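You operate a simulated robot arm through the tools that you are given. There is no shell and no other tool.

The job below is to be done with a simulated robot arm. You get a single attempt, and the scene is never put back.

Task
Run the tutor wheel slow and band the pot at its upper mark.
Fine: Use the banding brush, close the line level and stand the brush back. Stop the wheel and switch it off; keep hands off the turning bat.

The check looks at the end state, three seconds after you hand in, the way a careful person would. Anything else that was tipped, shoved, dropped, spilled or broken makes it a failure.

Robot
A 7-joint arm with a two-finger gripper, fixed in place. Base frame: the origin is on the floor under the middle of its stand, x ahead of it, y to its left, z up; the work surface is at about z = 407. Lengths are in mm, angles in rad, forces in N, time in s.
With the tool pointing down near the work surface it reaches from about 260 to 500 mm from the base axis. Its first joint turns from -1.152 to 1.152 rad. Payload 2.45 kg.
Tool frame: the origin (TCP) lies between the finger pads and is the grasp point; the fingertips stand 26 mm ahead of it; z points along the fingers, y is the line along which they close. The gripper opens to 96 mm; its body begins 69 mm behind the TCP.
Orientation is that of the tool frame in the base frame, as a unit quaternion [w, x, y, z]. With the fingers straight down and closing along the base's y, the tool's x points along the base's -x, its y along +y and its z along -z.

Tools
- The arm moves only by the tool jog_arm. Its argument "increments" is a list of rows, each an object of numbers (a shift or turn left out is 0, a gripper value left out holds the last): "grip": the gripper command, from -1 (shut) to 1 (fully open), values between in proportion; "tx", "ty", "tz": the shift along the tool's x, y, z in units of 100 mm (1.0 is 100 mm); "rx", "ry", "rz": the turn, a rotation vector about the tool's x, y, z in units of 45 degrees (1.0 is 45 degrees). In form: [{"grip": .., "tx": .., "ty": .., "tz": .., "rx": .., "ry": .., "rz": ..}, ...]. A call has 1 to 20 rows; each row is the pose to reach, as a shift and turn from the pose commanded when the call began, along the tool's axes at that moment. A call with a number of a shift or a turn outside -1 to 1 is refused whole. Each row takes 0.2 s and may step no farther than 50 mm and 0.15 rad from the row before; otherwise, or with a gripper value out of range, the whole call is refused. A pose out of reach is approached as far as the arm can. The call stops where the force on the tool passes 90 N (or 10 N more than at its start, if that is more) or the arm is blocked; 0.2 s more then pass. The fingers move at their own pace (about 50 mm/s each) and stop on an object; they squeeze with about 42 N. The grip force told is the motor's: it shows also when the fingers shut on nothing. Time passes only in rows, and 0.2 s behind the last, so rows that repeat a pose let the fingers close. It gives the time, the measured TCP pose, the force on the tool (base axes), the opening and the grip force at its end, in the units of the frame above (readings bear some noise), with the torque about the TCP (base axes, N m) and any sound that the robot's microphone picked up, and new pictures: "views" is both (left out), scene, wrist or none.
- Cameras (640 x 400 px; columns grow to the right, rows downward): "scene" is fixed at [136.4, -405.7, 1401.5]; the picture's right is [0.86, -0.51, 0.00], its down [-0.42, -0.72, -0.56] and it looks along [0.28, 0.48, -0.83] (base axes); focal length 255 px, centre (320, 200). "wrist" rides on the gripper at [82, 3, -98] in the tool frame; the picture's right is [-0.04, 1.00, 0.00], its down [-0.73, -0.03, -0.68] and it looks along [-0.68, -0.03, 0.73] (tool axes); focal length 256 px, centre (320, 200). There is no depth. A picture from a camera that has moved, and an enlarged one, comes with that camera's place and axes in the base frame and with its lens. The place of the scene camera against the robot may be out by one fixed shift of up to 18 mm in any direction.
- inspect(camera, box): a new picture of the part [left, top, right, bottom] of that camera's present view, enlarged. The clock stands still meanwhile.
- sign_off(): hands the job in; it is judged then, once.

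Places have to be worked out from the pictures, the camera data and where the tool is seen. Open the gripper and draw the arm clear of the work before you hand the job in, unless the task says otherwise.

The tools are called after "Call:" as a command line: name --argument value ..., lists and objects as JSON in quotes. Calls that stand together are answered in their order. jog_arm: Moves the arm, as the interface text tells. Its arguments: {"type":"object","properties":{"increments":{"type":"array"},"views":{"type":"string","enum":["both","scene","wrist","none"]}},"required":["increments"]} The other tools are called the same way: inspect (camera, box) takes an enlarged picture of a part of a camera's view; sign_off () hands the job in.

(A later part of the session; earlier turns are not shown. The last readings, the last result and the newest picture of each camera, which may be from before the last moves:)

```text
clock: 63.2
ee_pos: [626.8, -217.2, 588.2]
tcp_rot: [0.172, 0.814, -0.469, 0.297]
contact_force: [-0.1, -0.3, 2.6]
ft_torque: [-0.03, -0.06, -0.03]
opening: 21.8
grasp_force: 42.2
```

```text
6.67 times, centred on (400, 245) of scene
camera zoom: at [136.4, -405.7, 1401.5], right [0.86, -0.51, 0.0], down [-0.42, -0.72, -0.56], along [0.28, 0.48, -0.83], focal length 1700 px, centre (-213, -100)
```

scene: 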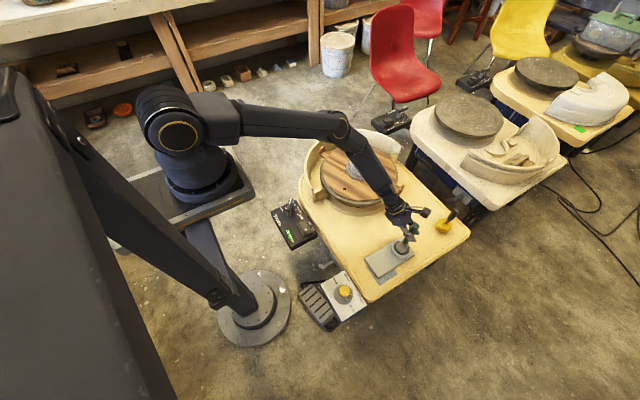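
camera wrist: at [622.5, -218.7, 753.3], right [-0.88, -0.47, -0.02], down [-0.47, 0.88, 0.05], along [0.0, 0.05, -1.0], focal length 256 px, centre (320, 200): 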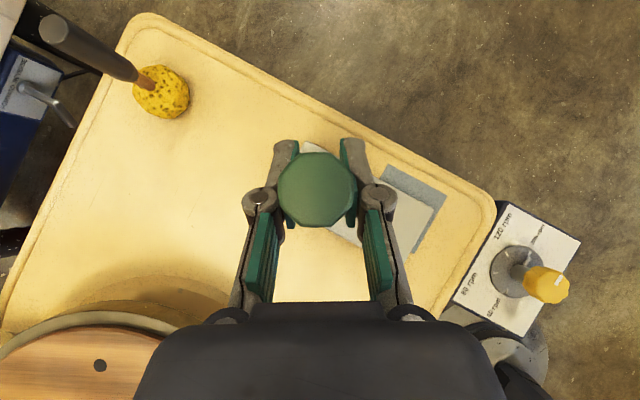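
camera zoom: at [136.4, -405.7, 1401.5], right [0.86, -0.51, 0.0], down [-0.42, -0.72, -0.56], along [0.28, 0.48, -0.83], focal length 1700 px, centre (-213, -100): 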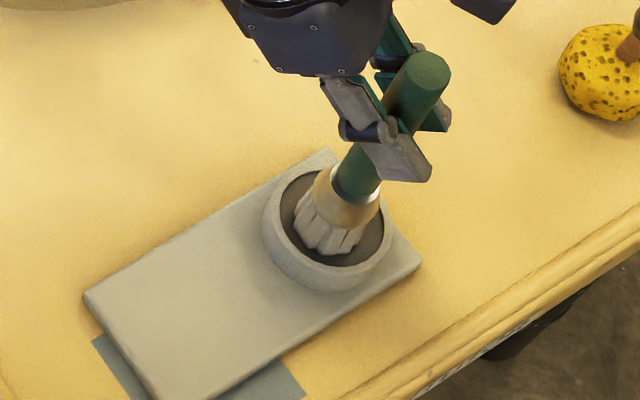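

There is light contact with the slip, about 4 N. I'll hold a moment and lift straight out, then check the bristles.

Call:
jog_arm --increments '[{"grip": -1}, {"grip": -1, "tx": 0.013, "tz": -0.0153}, {"tx": 0.129, "tz": -0.153}, {"tx": 0.321, "tz": -0.383}, {"tx": 0.514, "tz": -0.613}]' --views "both"

Call:
inspect --camera "scene" --box '[380, 205, 430, 255]'

```text
clock: 64.4
ee_pos: [625.9, -215.5, 668.7]
tcp_rot: [0.172, 0.814, -0.47, 0.295]
contact_force: [0.0, 0.1, -0.8]
ft_torque: [0.01, 0.01, 0.0]
opening: 22.1
grasp_force: 42.2
camera wrist: at [622.7, -217.2, 795.5], right [-0.88, -0.47, -0.02], down [-0.47, 0.88, 0.05], along [0.0, 0.06, -1.0], focal length 256 px, centre (320, 200)
```

scene: 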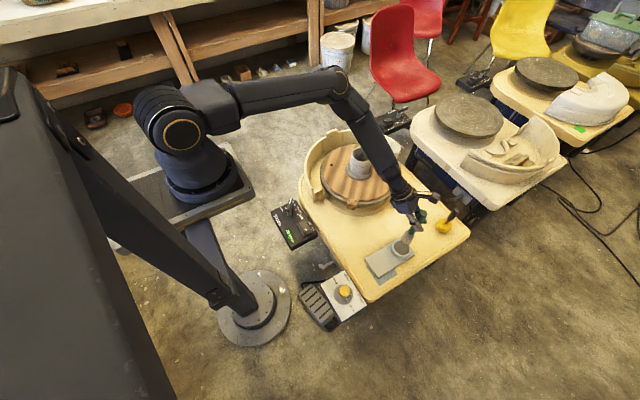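
wrist: 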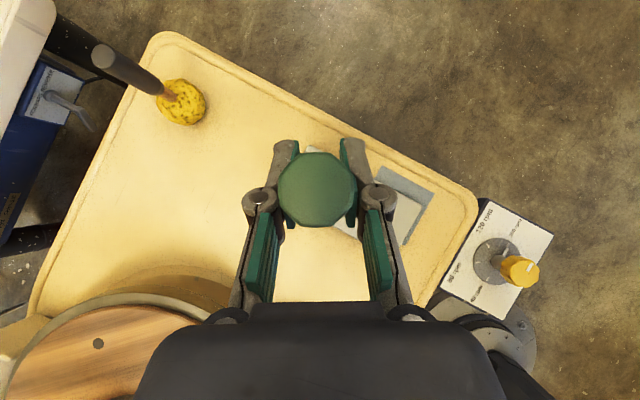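

```text
8.00 times, centred on (405, 230) of scene
camera zoom: at [136.4, -405.7, 1401.5], right [0.86, -0.51, 0.0], down [-0.42, -0.72, -0.56], along [0.28, 0.48, -0.83], focal length 2040 px, centre (-360, -40)
```

zoom: 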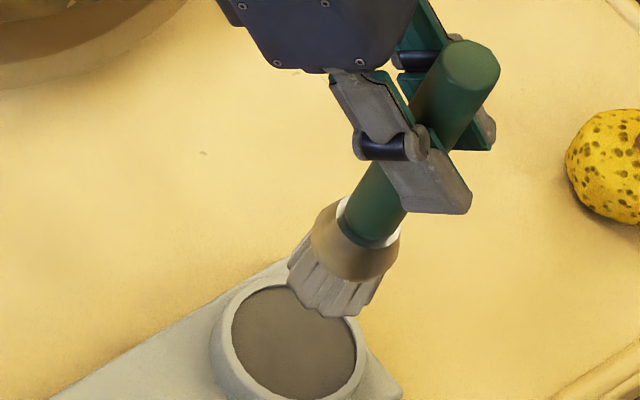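

The brush is loaded and lifted. I'll carry it up towards the robot side of the wheel, unwinding the yaw from 120° to 15° with the brush hanging vertical.

Call:
jog_arm --increments '[{"grip": -1, "tx": 0.014, "ty": 0.021, "tz": -0.138, "rx": -0.107, "rz": 0.1277}, {"tx": 0.027, "ty": 0.042, "tz": -0.275, "rx": -0.214, "rz": 0.2554}, {"tx": 0.041, "ty": 0.063, "tz": -0.413, "rx": -0.3214, "rz": 0.3831}, {"tx": 0.055, "ty": 0.083, "tz": -0.551, "rx": -0.4286, "rz": 0.5109}, {"tx": 0.069, "ty": 0.104, "tz": -0.689, "rx": -0.5357, "rz": 0.6386}, {"tx": 0.082, "ty": 0.125, "tz": -0.826, "rx": -0.6429, "rz": 0.7663}, {"tx": 0.096, "ty": 0.146, "tz": -0.964, "rx": -0.75, "rz": 0.894}]' --views "none"

Call:
jog_arm --increments '[{"grip": -1, "tx": -0.06, "ty": 0.138, "tz": -0.069, "rx": -0.107, "rz": 0.1277}, {"tx": -0.119, "ty": 0.275, "tz": -0.137, "rx": -0.214, "rz": 0.2554}, {"tx": -0.179, "ty": 0.413, "tz": -0.206, "rx": -0.3214, "rz": 0.3831}, {"tx": -0.239, "ty": 0.551, "tz": -0.275, "rx": -0.4286, "rz": 0.5109}, {"tx": -0.299, "ty": 0.689, "tz": -0.344, "rx": -0.5357, "rz": 0.6386}, {"tx": -0.358, "ty": 0.826, "tz": -0.412, "rx": -0.6429, "rz": 0.7663}, {"tx": -0.418, "ty": 0.964, "tz": -0.481, "rx": -0.75, "rz": 0.894}]' --views "both"

```text
clock: 66.0
ee_pos: [586.2, -176.8, 751.5]
tcp_rot: [-0.286, -0.521, 0.782, -0.189]
contact_force: [0.1, 1.7, -1.7]
ft_torque: [-0.01, 0.0, 0.0]
opening: 22.0
grasp_force: 42.7
```

```text
clock: 67.6
ee_pos: [520.5, -81.9, 756.7]
tcp_rot: [-0.341, -0.121, 0.931, -0.045]
contact_force: [-0.3, 0.6, -1.8]
ft_torque: [0.0, -0.01, 0.02]
opening: 22.0
grasp_force: 41.9
camera wrist: at [520.2, -79.3, 884.5], right [-0.23, 0.97, -0.03], down [0.97, 0.23, 0.05], along [0.05, -0.02, -1.0], focal length 256 px, centre (320, 200)
```

scene: 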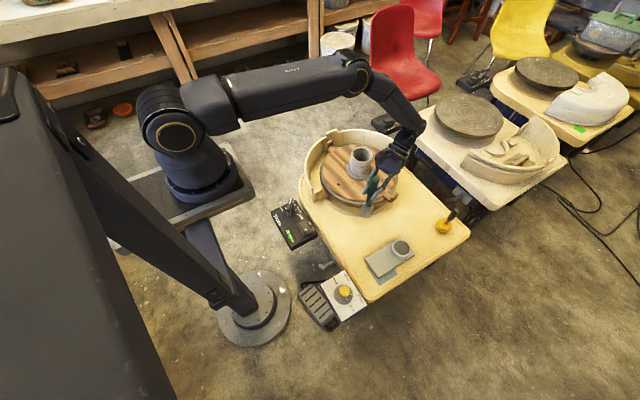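
wrist: 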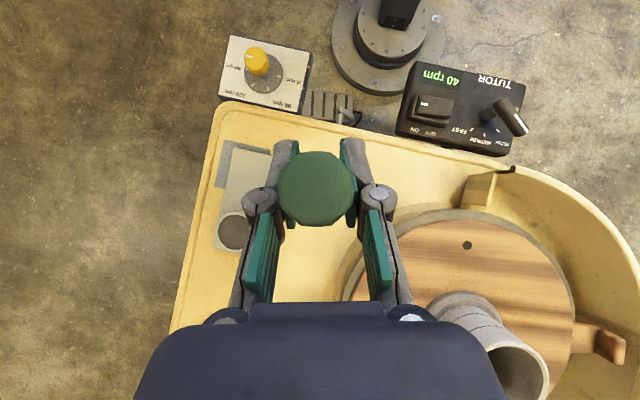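

All clear, and the display still reads 40 rpm. I'll continue to the staging point on the robot side of the pot.

Call:
jog_arm --increments '[{"grip": -1, "tx": 0.05, "ty": 0.33, "tz": 0.04}, {"tx": 0.1, "ty": 0.66, "tz": 0.087}, {"tx": 0.155, "ty": 0.986, "tz": 0.13}]' --views "none"

Call:
jog_arm --increments '[{"grip": -1, "tx": 0.025, "ty": 0.3, "tz": 0.021}, {"tx": 0.05, "ty": 0.6, "tz": 0.042}, {"tx": 0.076, "ty": 0.907, "tz": 0.063}]' --views "none"

Call:
jog_arm --increments '[{"grip": -1, "ry": -0.17}, {"ry": -0.34}, {"ry": -0.51}, {"ry": -0.68}, {"ry": -0.85}, {"ry": -1.0}, {"ry": -1.0}]' --views "both"

```text
clock: 68.4
ee_pos: [475.0, 8.2, 757.1]
tcp_rot: [-0.34, -0.122, 0.931, -0.044]
contact_force: [0.6, -0.5, -0.9]
ft_torque: [-0.01, 0.0, 0.02]
opening: 21.6
grasp_force: 41.9
```

```text
clock: 69.2
ee_pos: [439.9, 94.3, 756.2]
tcp_rot: [-0.341, -0.122, 0.931, -0.045]
contact_force: [0.5, 0.1, -0.8]
ft_torque: [0.0, 0.0, 0.03]
opening: 22.1
grasp_force: 41.7
```

```text
clock: 70.8
ee_pos: [441.9, 94.0, 758.3]
tcp_rot: [0.042, -0.131, 0.99, 0.007]
contact_force: [-0.6, 0.2, -1.4]
ft_torque: [-0.01, 0.07, 0.01]
opening: 22.0
grasp_force: 41.6
camera wrist: at [354.4, 72.7, 848.7], right [-0.22, 0.98, 0.0], down [0.66, 0.15, 0.74], along [0.72, 0.16, -0.67], focal length 256 px, centre (320, 200)
```

scene: 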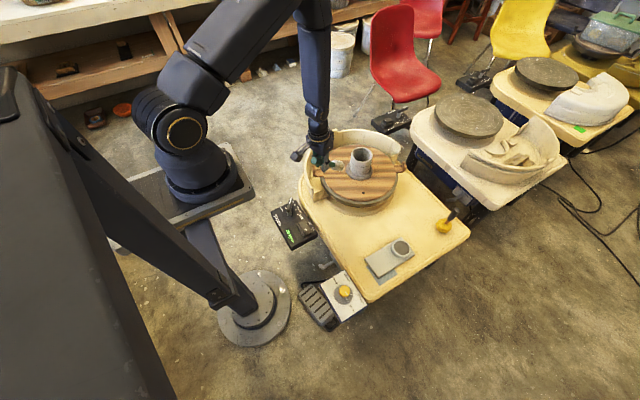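
wrist: 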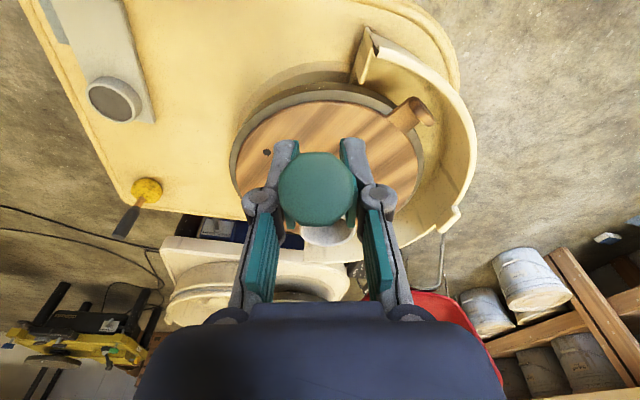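

The pitch is halfway, with the brush at 45° and clear of everything. I'll finish pitching so the brush is level.

Call:
jog_arm --increments '[{"grip": -1, "ry": -0.17}, {"ry": -0.34}, {"ry": -0.51}, {"ry": -0.68}, {"ry": -0.85}, {"ry": -1.0}, {"ry": -1.0}]' --views "both"

Call:
inspect --camera "scene" --box '[280, 110, 420, 220]'

```text
clock: 72.4
ee_pos: [443.8, 92.5, 759.1]
tcp_rot: [0.418, -0.118, 0.899, 0.054]
contact_force: [-0.2, -0.3, -0.9]
ft_torque: [-0.05, 0.06, -0.03]
opening: 21.8
grasp_force: 42.0
camera wrist: at [319.2, 63.0, 759.3], right [-0.23, 0.97, 0.03], down [-0.04, -0.04, 1.0], along [0.97, 0.23, 0.05], focal length 256 px, centre (320, 200)
```

scene: 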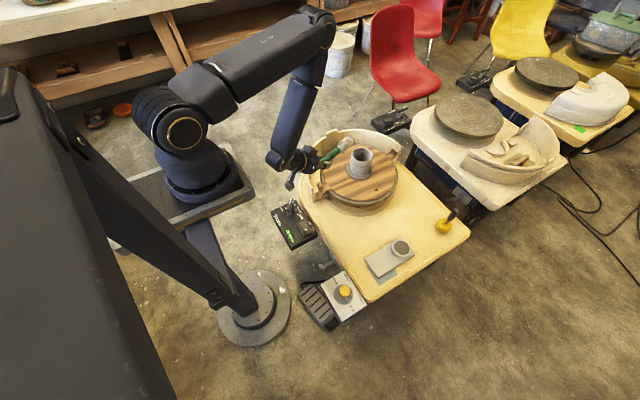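
wrist: 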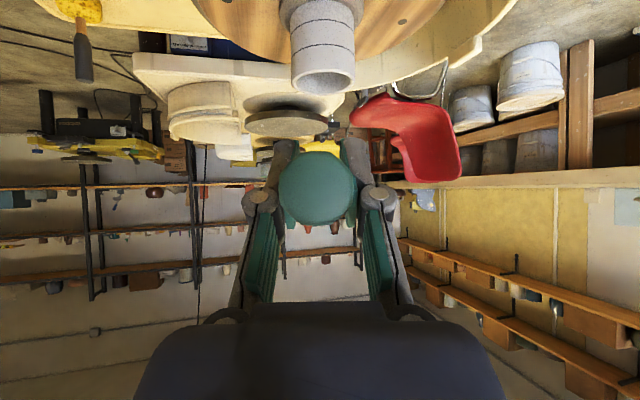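

```text
3.64 times, centred on (350, 165) of scene
camera zoom: at [136.4, -405.7, 1401.5], right [0.86, -0.51, 0.0], down [-0.42, -0.72, -0.56], along [0.28, 0.48, -0.83], focal length 927 px, centre (211, 327)
```

zoom: 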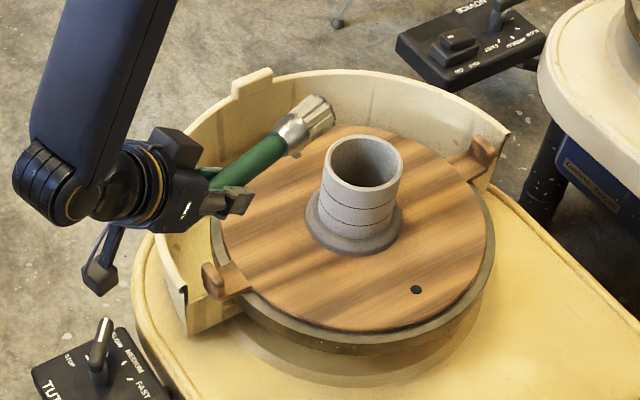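

The brush is level and aimed at the pot, and the wrist camera looks horizontally. I'll enlarge the pot from here to measure the mark heights.

Call:
inspect --camera "wrist" --box '[260, 0, 388, 100]'

Call:
inspect --camera "scene" --box '[340, 135, 390, 185]'

```text
4.00 times, centred on (324, 50) of wrist
camera zoom: at [319.2, 63.0, 759.3], right [-0.23, 0.97, 0.03], down [-0.04, -0.04, 1.0], along [0.97, 0.23, 0.05], focal length 1024 px, centre (304, 800)
```

zoom: 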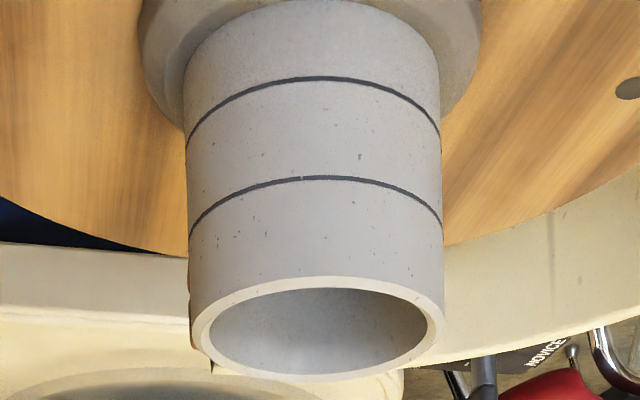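

```text
8.00 times, centred on (365, 160) of scene
camera zoom: at [136.4, -405.7, 1401.5], right [0.86, -0.51, 0.0], down [-0.42, -0.72, -0.56], along [0.28, 0.48, -0.83], focal length 2040 px, centre (-40, 520)
```

zoom: 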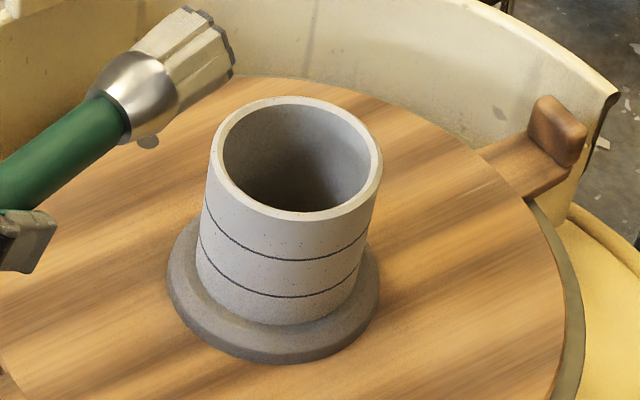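

From this height I get the upper mark near z≈575–580, the lower near 548 and the rim near 609. I'll lower 100 mm, staying 60 mm short of the pot, and measure again closer to level.

Call:
jog_arm --increments '[{"grip": -1, "tx": 0.192, "tz": 0.161}, {"tx": 0.383, "tz": 0.321}, {"tx": 0.575, "tz": 0.482}, {"tx": 0.766, "tz": 0.643}, {"tx": 0.766, "tz": 0.643}]' --views "both"

Call:
inspect --camera "wrist" --box '[256, 60, 384, 160]'

Call:
inspect --camera "scene" --box '[330, 125, 400, 195]'

```text
clock: 73.6
ee_pos: [439.2, 93.9, 661.8]
tcp_rot: [0.418, -0.118, 0.899, 0.055]
contact_force: [-0.2, 0.5, -0.6]
ft_torque: [-0.03, 0.13, -0.03]
opening: 21.9
grasp_force: 42.2
camera wrist: at [316.5, 63.9, 660.7], right [-0.23, 0.97, 0.03], down [-0.04, -0.04, 1.0], along [0.97, 0.23, 0.05], focal length 256 px, centre (320, 200)
```

scene: 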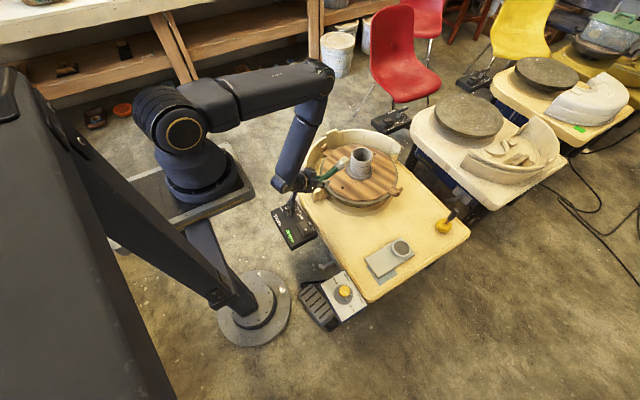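
wrist: 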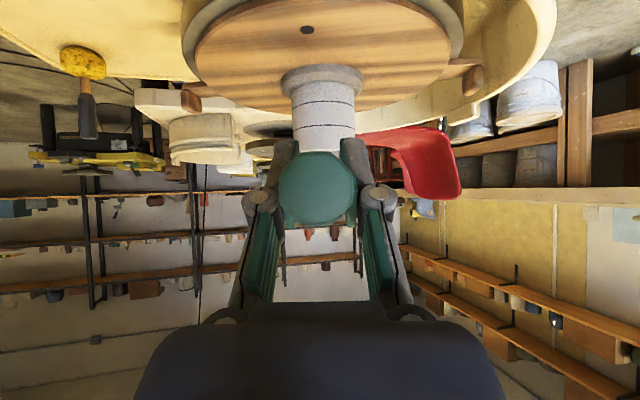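

```text
4.00 times, centred on (320, 110) of wrist
camera zoom: at [316.5, 63.9, 660.7], right [-0.23, 0.97, 0.03], down [-0.04, -0.04, 1.0], along [0.97, 0.23, 0.05], focal length 1024 px, centre (320, 560)
```

zoom: 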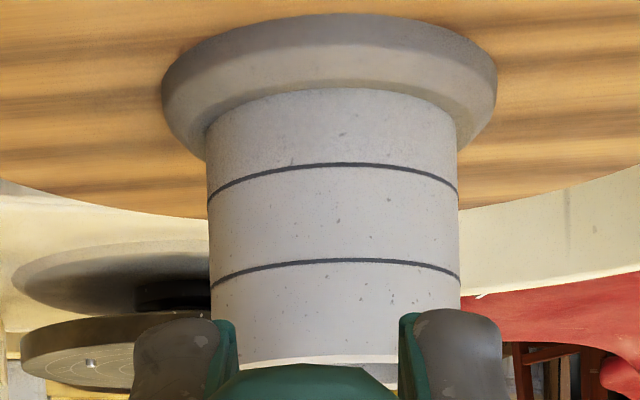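

```text
5.71 times, centred on (365, 160) of scene
camera zoom: at [136.4, -405.7, 1401.5], right [0.86, -0.51, 0.0], down [-0.42, -0.72, -0.56], along [0.28, 0.48, -0.83], focal length 1457 px, centre (63, 429)
```

zoom: 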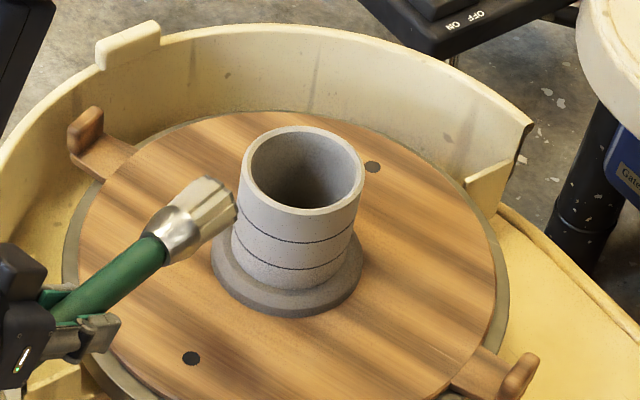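

Two-height triangulation gives the upper mark at z≈580, the lower at 550, the rim at 612, and a gap of about 56 mm from tip to wall. I'll lower the level brush to z≈580 here.

Call:
jog_arm --increments '[{"grip": -1, "tx": 0.15, "tz": 0.126}, {"tx": 0.3, "tz": 0.252}, {"tx": 0.45, "tz": 0.379}, {"tx": 0.601, "tz": 0.505}, {"tx": 0.601, "tz": 0.505}]' --views "both"

Call:
inspect --camera "scene" --box '[330, 135, 390, 195]'

Call:
inspect --camera "wrist" --box '[240, 110, 400, 240]'

```text
clock: 74.8
ee_pos: [442.3, 93.8, 581.5]
tcp_rot: [0.417, -0.119, 0.899, 0.056]
contact_force: [1.1, 0.5, -1.5]
ft_torque: [0.0, 0.11, -0.03]
opening: 22.0
grasp_force: 42.6
camera wrist: at [318.4, 62.3, 581.8], right [-0.23, 0.97, 0.03], down [-0.04, -0.04, 1.0], along [0.97, 0.23, 0.05], focal length 256 px, centre (320, 200)
```

scene: 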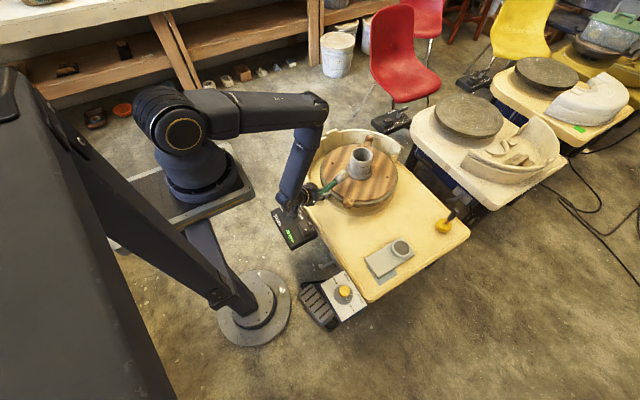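
wrist: 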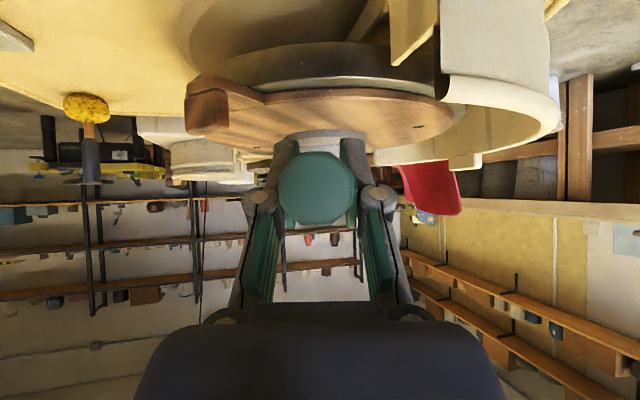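

```text
6.67 times, centred on (360, 165) of scene
camera zoom: at [136.4, -405.7, 1401.5], right [0.86, -0.51, 0.0], down [-0.42, -0.72, -0.56], along [0.28, 0.48, -0.83], focal length 1700 px, centre (53, 433)
```

zoom: 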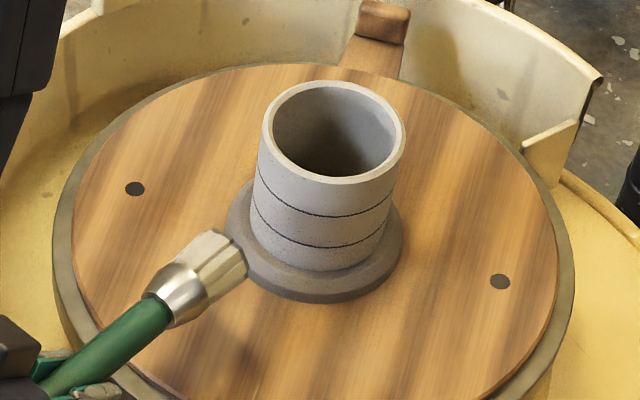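

```text
3.08 times, centred on (320, 175) of wrist
camera zoom: at [318.4, 62.3, 581.8], right [-0.23, 0.97, 0.03], down [-0.04, -0.04, 1.0], along [0.97, 0.23, 0.05], focal length 788 px, centre (320, 277)
```

zoom: 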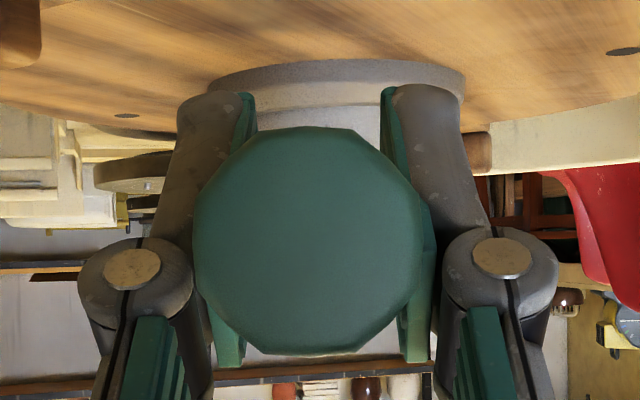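

Before going in, I want to be sure the turning bat handles clear my fingers. I'll hold here, outside their sweep, and take a few frames as they pass.

Call:
jog_arm --increments '[{"grip": -1}]' --views "both"

Call:
inspect --camera "wrist" --box '[160, 60, 480, 200]'

Call:
inspect --camera "scene" --box '[310, 125, 410, 225]'

```text
clock: 75.2
ee_pos: [442.2, 93.8, 581.3]
tcp_rot: [0.418, -0.118, 0.899, 0.055]
contact_force: [-0.4, -0.8, -0.8]
ft_torque: [-0.03, 0.09, 0.0]
opening: 22.0
grasp_force: 42.1
camera wrist: at [318.5, 62.4, 582.0], right [-0.23, 0.97, 0.03], down [-0.04, -0.04, 1.0], along [0.97, 0.23, 0.05], focal length 256 px, centre (320, 200)
```

scene: 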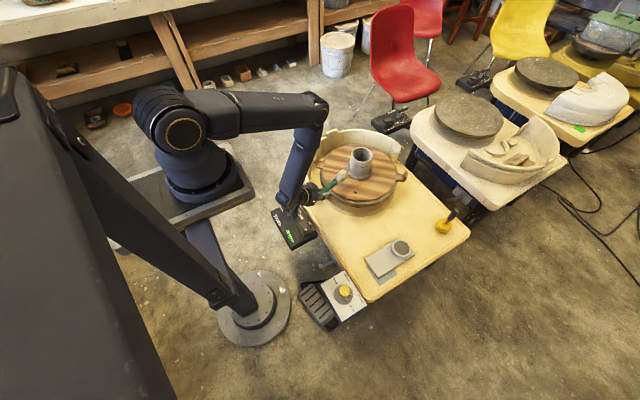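
wrist: 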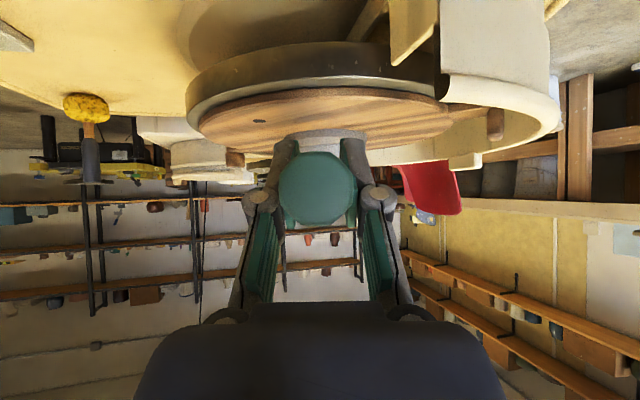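

```text
2.00 times, centred on (320, 130) of wrist
camera zoom: at [318.5, 62.4, 582.0], right [-0.23, 0.97, 0.03], down [-0.04, -0.04, 1.0], along [0.97, 0.23, 0.05], focal length 512 px, centre (320, 340)
```

zoom: 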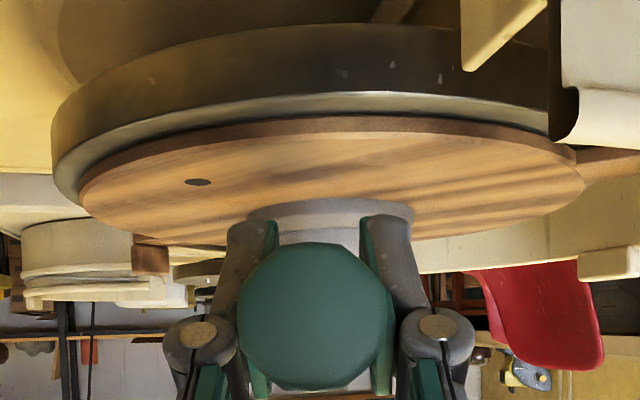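

```text
4.00 times, centred on (360, 175) of scene
camera zoom: at [136.4, -405.7, 1401.5], right [0.86, -0.51, 0.0], down [-0.42, -0.72, -0.56], along [0.28, 0.48, -0.83], focal length 1020 px, centre (160, 300)
```

zoom: 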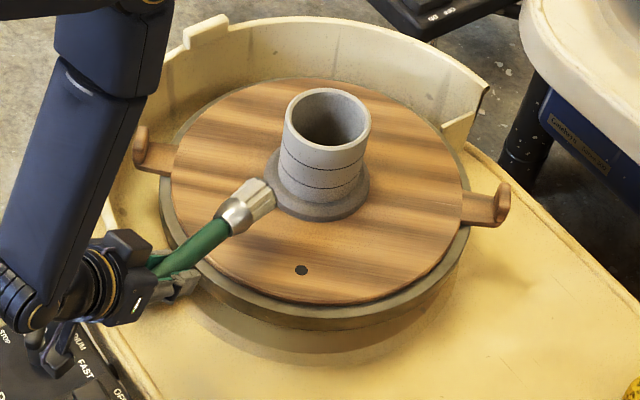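

The handles' tops come out at about z=544, with the bat top at 507. I'll look closely at my fingers to judge their lowest edge.

Call:
inspect --camera "scene" --box '[310, 170, 360, 215]'

Call:
inspect --camera "scene" --box '[335, 155, 365, 185]'

```text
8.89 times, centred on (335, 192) of scene
camera zoom: at [136.4, -405.7, 1401.5], right [0.86, -0.51, 0.0], down [-0.42, -0.72, -0.56], along [0.28, 0.48, -0.83], focal length 2266 px, centre (187, 267)
```

zoom: 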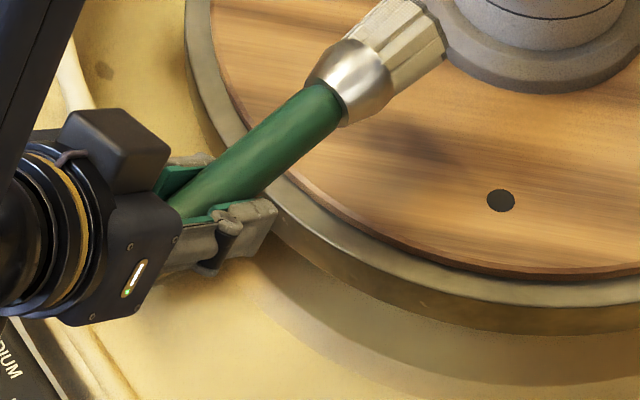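

```text
13.33 times, centred on (350, 170) of scene
camera zoom: at [136.4, -405.7, 1401.5], right [0.86, -0.51, 0.0], down [-0.42, -0.72, -0.56], along [0.28, 0.48, -0.83], focal length 3399 px, centre (-80, 600)
```

zoom: 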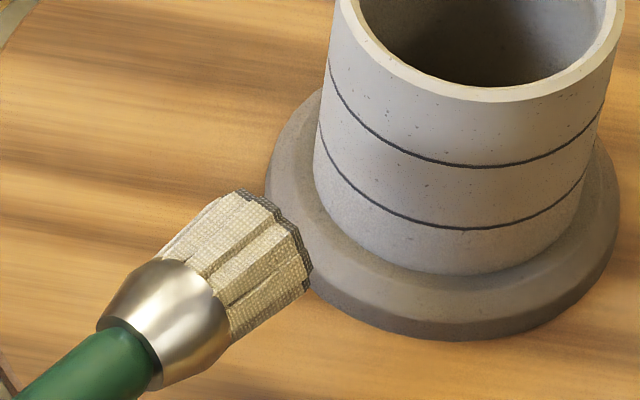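

The bristle ends now show dark slip, so the brush is loaded. My fingers' lowest edge clears the bat handles by about 25 mm. I'll advance 40 mm, leaving a gap of around 15 mm, and check the height against the mark.

Call:
jog_arm --increments '[{"grip": -1, "tx": -0.086, "ty": -0.01, "tz": 0.102}, {"tx": -0.171, "ty": -0.02, "tz": 0.204}, {"tx": -0.257, "ty": -0.03, "tz": 0.306}]' --views "wrist"

Call:
inspect --camera "scene" --box '[340, 145, 380, 185]'

Call:
inspect --camera "scene" --box '[345, 155, 370, 180]'

```text
clock: 76.0
ee_pos: [480.6, 100.5, 580.5]
tcp_rot: [0.418, -0.118, 0.899, 0.055]
contact_force: [0.8, 0.5, -0.6]
ft_torque: [-0.02, 0.1, -0.02]
opening: 22.1
grasp_force: 42.0
camera wrist: at [357.6, 69.8, 581.4], right [-0.23, 0.97, 0.03], down [-0.04, -0.04, 1.0], along [0.97, 0.23, 0.05], focal length 256 px, centre (320, 200)
```

wrist: 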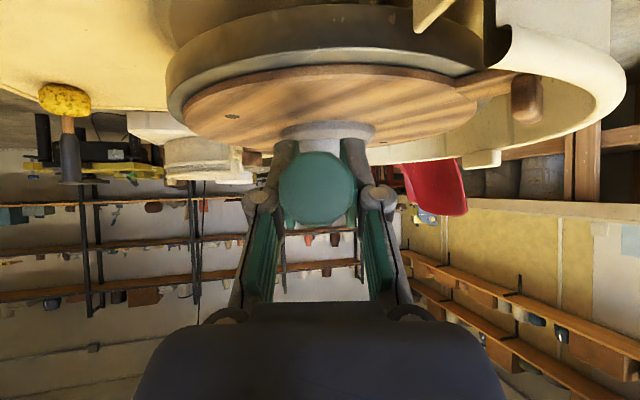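

```text
10.00 times, centred on (360, 165) of scene
camera zoom: at [136.4, -405.7, 1401.5], right [0.86, -0.51, 0.0], down [-0.42, -0.72, -0.56], along [0.28, 0.48, -0.83], focal length 2550 px, centre (-80, 550)
```

zoom: 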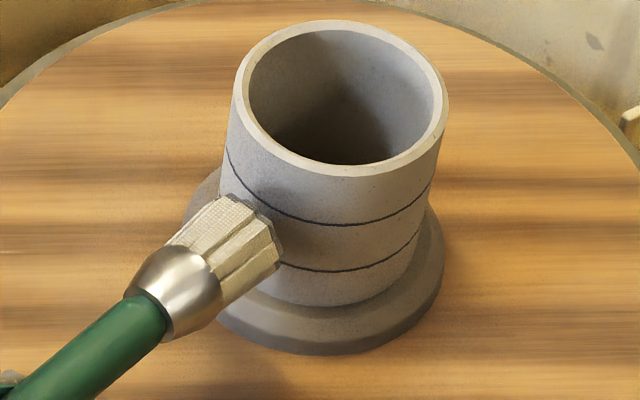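

```text
16.00 times, centred on (358, 168) of scene
camera zoom: at [136.4, -405.7, 1401.5], right [0.86, -0.51, 0.0], down [-0.42, -0.72, -0.56], along [0.28, 0.48, -0.83], focal length 4079 px, centre (-280, 720)
```

zoom: 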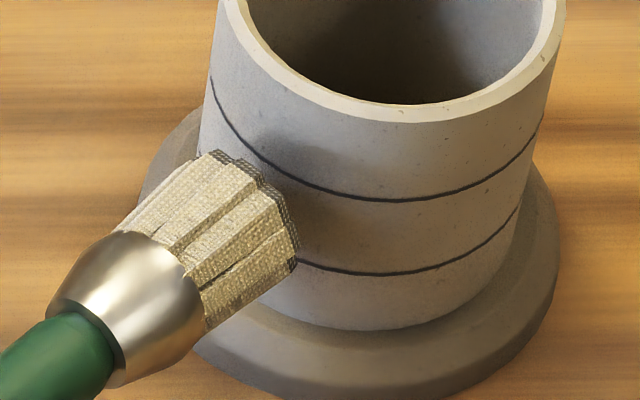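

The gap is now around 12–16 mm. I want to pin down the brush's exact direction before touching, so I'll zoom on the handle, ferrule and bristle end.

Call:
inspect --camera "scene" --box '[320, 155, 370, 205]'

Call:
inspect --camera "scene" --box '[346, 158, 366, 178]'

Call:
inspect --camera "wrist" --box '[260, 110, 380, 240]'

```text
8.00 times, centred on (345, 180) of scene
camera zoom: at [136.4, -405.7, 1401.5], right [0.86, -0.51, 0.0], down [-0.42, -0.72, -0.56], along [0.28, 0.48, -0.83], focal length 2040 px, centre (120, 360)
```

zoom: 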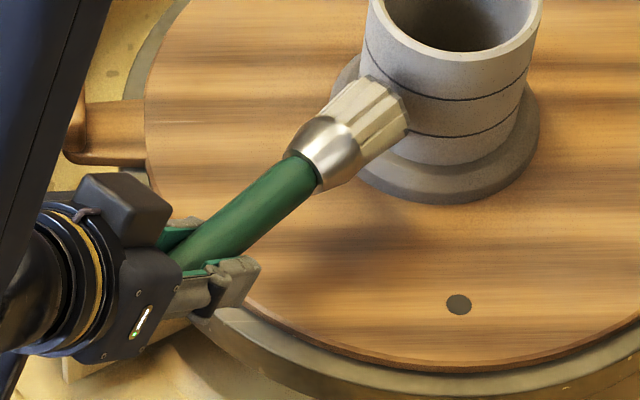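

```text
16.00 times, centred on (356, 168) of scene
camera zoom: at [136.4, -405.7, 1401.5], right [0.86, -0.51, 0.0], down [-0.42, -0.72, -0.56], along [0.28, 0.48, -0.83], focal length 4079 px, centre (-256, 712)
```

zoom: 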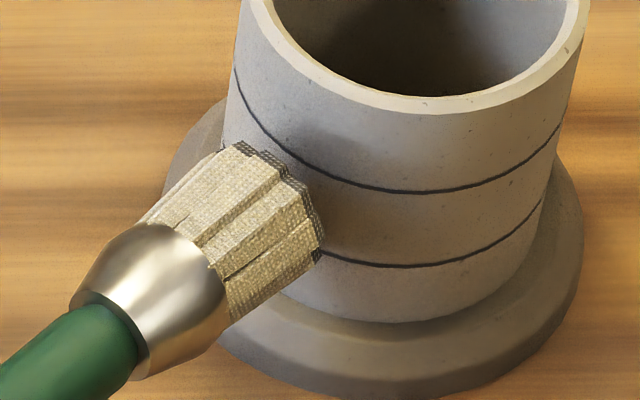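

```text
3.08 times, centred on (320, 175) of wrist
camera zoom: at [357.6, 69.8, 581.4], right [-0.23, 0.97, 0.03], down [-0.04, -0.04, 1.0], along [0.97, 0.23, 0.05], focal length 788 px, centre (320, 277)
```

zoom: 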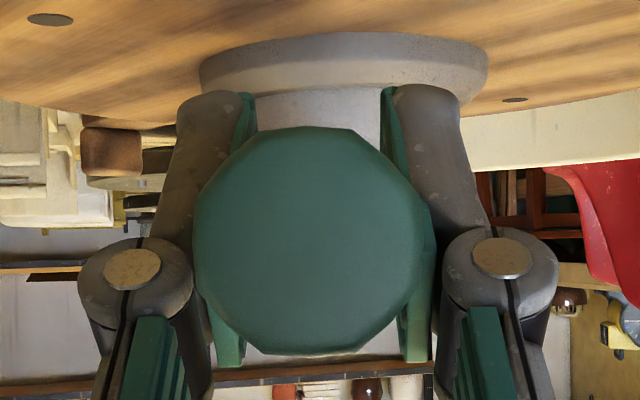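

The brush runs about 6 mm to the side of the pot's axis, and its height looks right to within a few millimetres. I'll correct sideways by 5 mm and advance 5 mm, then zoom again.

Call:
jog_arm --increments '[{"grip": -1, "ty": 0.025}, {"ty": 0.05, "tx": -0.016, "tz": 0.019}, {"ty": 0.05, "tx": -0.032, "tz": 0.038}]' --views "none"

Call:
inspect --camera "scene" --box '[347, 157, 367, 177]'

Call:
inspect --camera "scene" --box '[340, 140, 384, 184]'

Call:
inspect --camera "wrist" --box '[240, 90, 400, 190]'

```text
clock: 76.8
ee_pos: [486.1, 105.9, 579.0]
tcp_rot: [0.417, -0.118, 0.9, 0.055]
contact_force: [-0.4, -1.1, -0.4]
ft_torque: [-0.04, 0.1, 0.01]
opening: 22.1
grasp_force: 41.9
```

```text
16.00 times, centred on (357, 167) of scene
camera zoom: at [136.4, -405.7, 1401.5], right [0.86, -0.51, 0.0], down [-0.42, -0.72, -0.56], along [0.28, 0.48, -0.83], focal length 4079 px, centre (-272, 728)
```

zoom: 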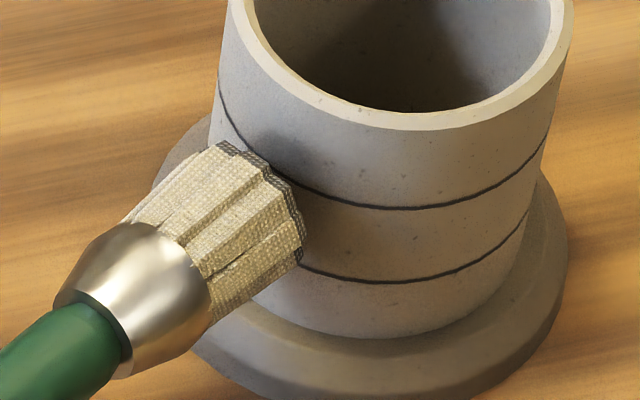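

```text
9.09 times, centred on (362, 162) of scene
camera zoom: at [136.4, -405.7, 1401.5], right [0.86, -0.51, 0.0], down [-0.42, -0.72, -0.56], along [0.28, 0.48, -0.83], focal length 2318 px, centre (-62, 546)
```

zoom: 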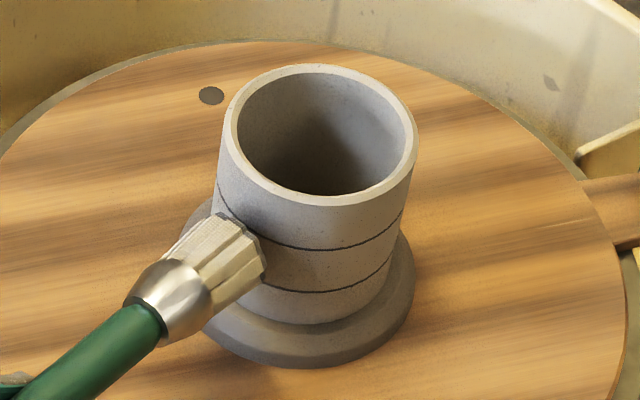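

```text
4.00 times, centred on (320, 140) of wrist
camera zoom: at [361.3, 75.4, 580.6], right [-0.23, 0.97, 0.03], down [-0.04, -0.04, 1.0], along [0.97, 0.23, 0.04], focal length 1024 px, centre (320, 440)
```

zoom: 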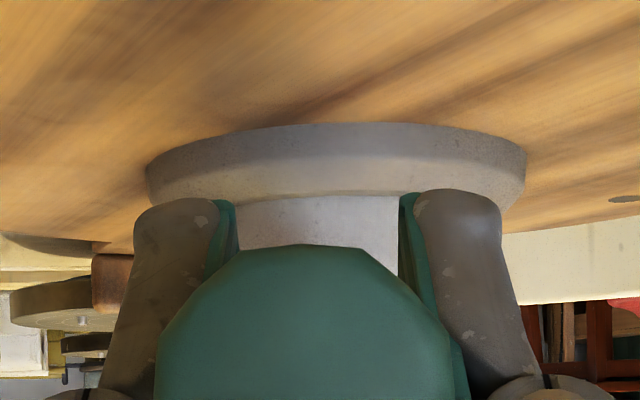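

The wrist-camera and scene estimates agree on a gap of about 10 mm, with the tip centre within 2 mm of the mark height. I'll advance 5 mm and check the force and the view.

Call:
jog_arm --increments '[{"grip": -1, "tx": -0.016, "tz": 0.019}, {"tx": -0.032, "tz": 0.038}]' --views "none"

Call:
inspect --camera "scene" --box '[347, 157, 367, 177]'

```text
clock: 77.4
ee_pos: [489.8, 107.8, 579.9]
tcp_rot: [0.419, -0.118, 0.899, 0.055]
contact_force: [0.1, 0.5, -0.9]
ft_torque: [-0.04, 0.1, -0.03]
opening: 22.1
grasp_force: 42.0
```

```text
16.00 times, centred on (357, 167) of scene
camera zoom: at [136.4, -405.7, 1401.5], right [0.86, -0.51, 0.0], down [-0.42, -0.72, -0.56], along [0.28, 0.48, -0.83], focal length 4079 px, centre (-272, 728)
```

zoom: 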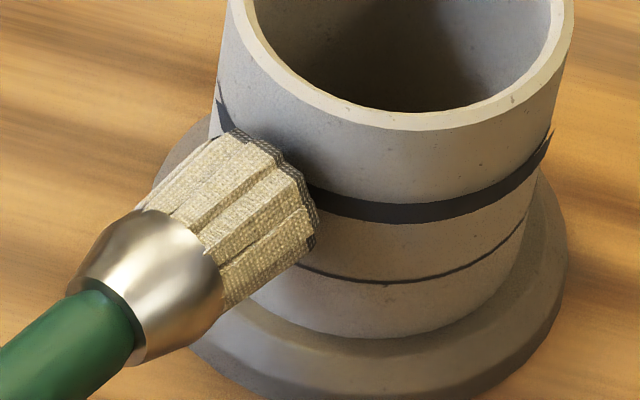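

A dark band is being laid right along the upper mark, with no contact force. I'll hold perfectly still for more than a full turn so the line closes.

Call:
jog_arm --increments '[{"grip": -1}, {"grip": -1}, {"grip": -1}, {"grip": -1}, {"grip": -1}, {"grip": -1}, {"grip": -1}, {"grip": -1}, {"grip": -1}, {"grip": -1}]' --views "both"

Call:
inspect --camera "scene" --box '[347, 150, 377, 177]'

Call:
inspect --camera "scene" --box '[260, 180, 330, 250]'

```text
clock: 79.6
ee_pos: [490.2, 108.2, 581.0]
tcp_rot: [0.418, -0.119, 0.899, 0.055]
contact_force: [0.4, 0.4, -1.3]
ft_torque: [-0.02, 0.07, 0.0]
opening: 21.6
grasp_force: 41.8
camera wrist: at [366.0, 76.8, 580.8], right [-0.23, 0.97, 0.03], down [-0.04, -0.04, 1.0], along [0.97, 0.23, 0.05], focal length 256 px, centre (320, 200)
```

scene: 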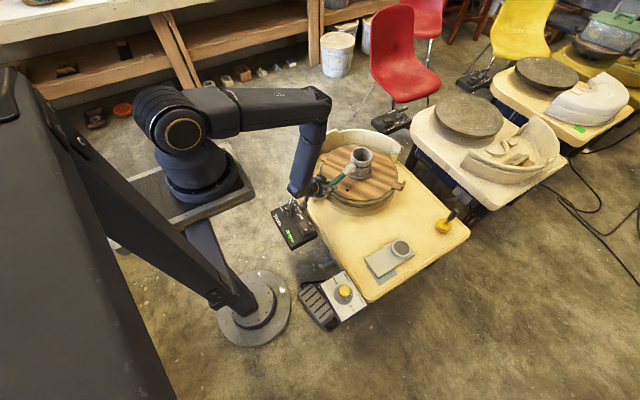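
wrist: 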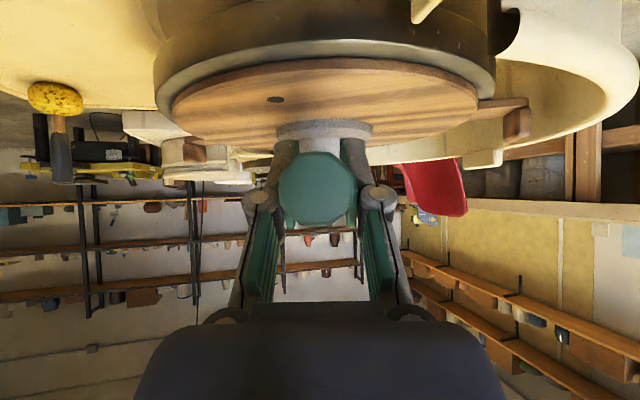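

```text
14.81 times, centred on (362, 164) of scene
camera zoom: at [136.4, -405.7, 1401.5], right [0.86, -0.51, 0.0], down [-0.42, -0.72, -0.56], along [0.28, 0.48, -0.83], focal length 3777 px, centre (-302, 741)
```

zoom: 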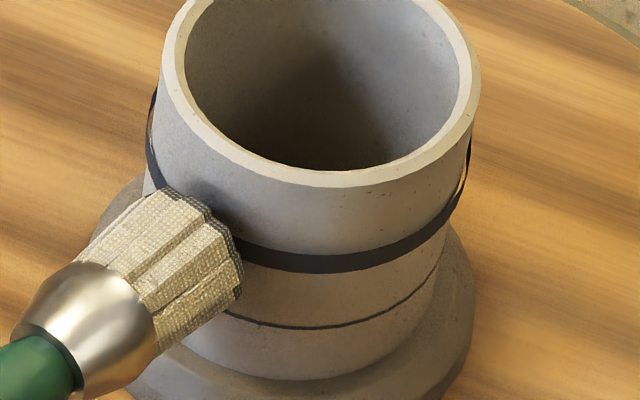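

```text
5.71 times, centred on (295, 215) of scene
camera zoom: at [136.4, -405.7, 1401.5], right [0.86, -0.51, 0.0], down [-0.42, -0.72, -0.56], along [0.28, 0.48, -0.83], focal length 1457 px, centre (463, 114)
```

zoom: 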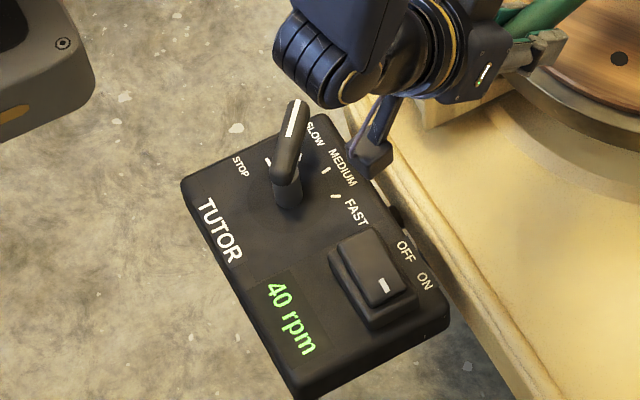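

The band runs all the way round on the upper mark. I'll back straight off along the brush axis and inspect the ring as it turns.

Call:
jog_arm --increments '[{"grip": -1, "tx": 0.064, "tz": -0.077}, {"tx": 0.193, "tz": -0.23}, {"tx": 0.386, "tz": -0.46}]' --views "none"

Call:
inspect --camera "scene" --box '[345, 145, 381, 180]'

Call:
jog_arm --increments '[{"grip": -1}]' --views "none"

Call:
inspect --camera "scene" --box '[345, 145, 381, 180]'

Call:
jog_arm --increments '[{"grip": -1}]' --views "none"

Call:
inspect --camera "scene" --box '[345, 145, 381, 180]'

```text
clock: 80.4
ee_pos: [432.7, 93.1, 581.9]
tcp_rot: [0.417, -0.119, 0.899, 0.055]
contact_force: [0.2, -0.4, -1.2]
ft_torque: [-0.01, 0.09, -0.03]
opening: 22.0
grasp_force: 42.2
```

```text
11.43 times, centred on (363, 162) of scene
camera zoom: at [136.5, -405.7, 1401.5], right [0.86, -0.51, 0.0], down [-0.42, -0.72, -0.56], along [0.28, 0.48, -0.83], focal length 2914 px, centre (-171, 629)
```

zoom: 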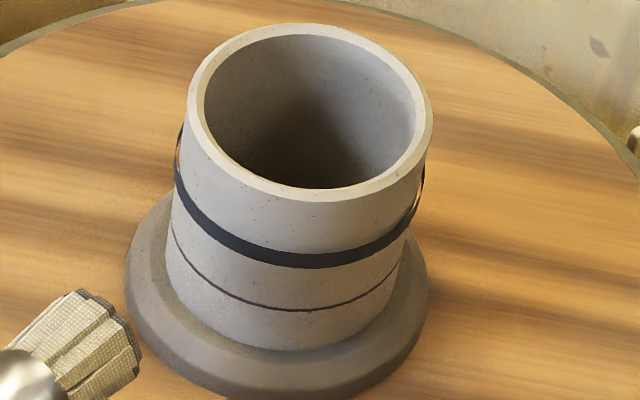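

```text
clock: 80.8
ee_pos: [432.4, 92.9, 581.2]
tcp_rot: [0.418, -0.118, 0.899, 0.055]
contact_force: [0.5, -0.6, -1.5]
ft_torque: [-0.01, 0.11, 0.0]
opening: 22.0
grasp_force: 41.7
```

```text
11.43 times, centred on (363, 162) of scene
camera zoom: at [136.4, -405.7, 1401.5], right [0.86, -0.51, 0.0], down [-0.42, -0.72, -0.56], along [0.28, 0.48, -0.83], focal length 2914 px, centre (-171, 629)
```

zoom: 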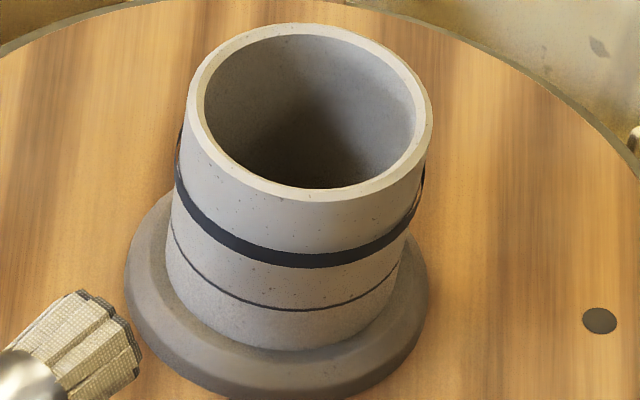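

```text
clock: 81.2
ee_pos: [431.0, 92.0, 580.9]
tcp_rot: [0.418, -0.118, 0.899, 0.054]
contact_force: [-0.1, -0.6, -1.3]
ft_torque: [0.0, 0.12, -0.02]
opening: 22.0
grasp_force: 42.1
```

```text
11.43 times, centred on (363, 162) of scene
camera zoom: at [136.4, -405.7, 1401.5], right [0.86, -0.51, 0.0], down [-0.42, -0.72, -0.56], along [0.28, 0.48, -0.83], focal length 2914 px, centre (-171, 629)
```

zoom: 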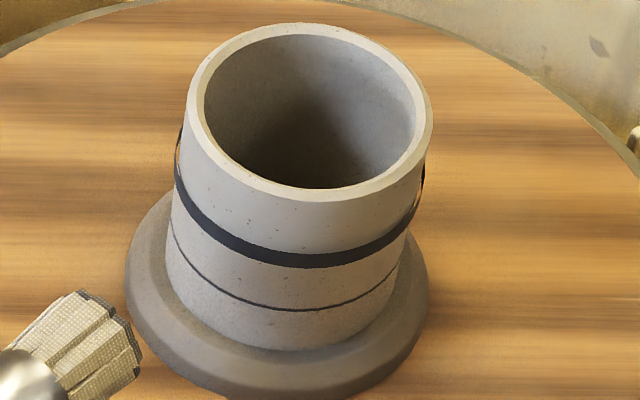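

The ring is closed, level and on the upper mark, and the lower mark is untouched. Now I'll take the brush back, first raising straight up away from the wheel.

Call:
jog_arm --increments '[{"grip": -1, "tx": -0.192, "tz": -0.161}, {"tx": -0.383, "tz": -0.321}, {"tx": -0.575, "tz": -0.482}, {"tx": -0.766, "tz": -0.643}]' --views "none"

Call:
jog_arm --increments '[{"grip": -1, "tx": -0.192, "tz": -0.161}, {"tx": -0.383, "tz": -0.321}, {"tx": -0.601, "tz": -0.505}]' --views "none"

Call:
jog_arm --increments '[{"grip": -1, "ry": 0.17}, {"ry": 0.34}, {"ry": 0.51}, {"ry": 0.68}, {"ry": 0.85}, {"ry": 1.0}]' --views "none"

Call:
jog_arm --increments '[{"grip": -1, "ry": 0.17}, {"ry": 0.34}, {"ry": 0.51}, {"ry": 0.68}, {"ry": 0.85}, {"ry": 1.0}, {"ry": 1.0}]' --views "both"

```text
clock: 82.2
ee_pos: [431.7, 90.6, 680.8]
tcp_rot: [0.418, -0.117, 0.899, 0.055]
contact_force: [-0.6, -0.8, -0.9]
ft_torque: [-0.03, 0.08, -0.01]
opening: 22.1
grasp_force: 41.9
```

```text
clock: 83.0
ee_pos: [430.1, 92.0, 759.2]
tcp_rot: [0.418, -0.119, 0.899, 0.056]
contact_force: [-1.0, -0.3, -1.2]
ft_torque: [-0.03, 0.13, 0.0]
opening: 22.0
grasp_force: 42.3
```

```text
clock: 84.4
ee_pos: [433.9, 91.6, 759.6]
tcp_rot: [0.041, -0.131, 0.99, 0.006]
contact_force: [0.0, 0.4, -1.7]
ft_torque: [0.0, 0.06, -0.03]
opening: 21.9
grasp_force: 42.0
```

```text
clock: 86.0
ee_pos: [432.4, 91.6, 758.2]
tcp_rot: [-0.341, -0.122, 0.931, -0.045]
contact_force: [-0.8, 0.6, -1.3]
ft_torque: [0.01, -0.01, -0.03]
opening: 22.2
grasp_force: 41.9
camera wrist: at [432.6, 95.4, 886.1], right [-0.23, 0.97, -0.03], down [0.97, 0.23, 0.05], along [0.05, -0.01, -1.0], focal length 256 px, centre (320, 200)
```

scene: 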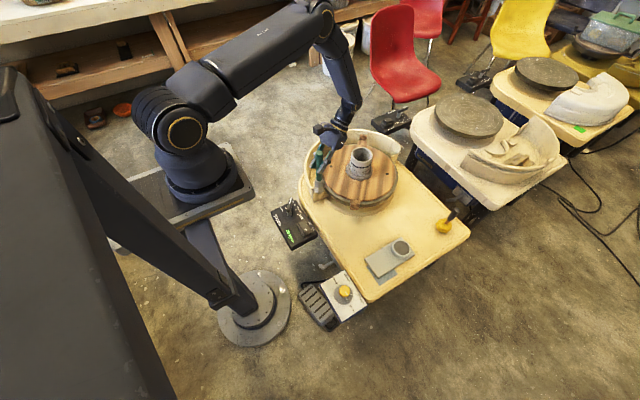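
wrist: 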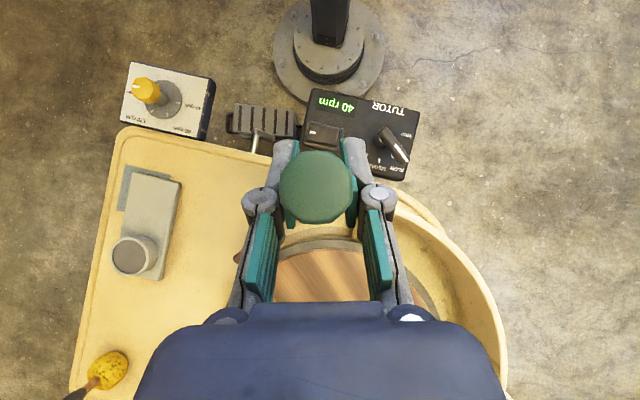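

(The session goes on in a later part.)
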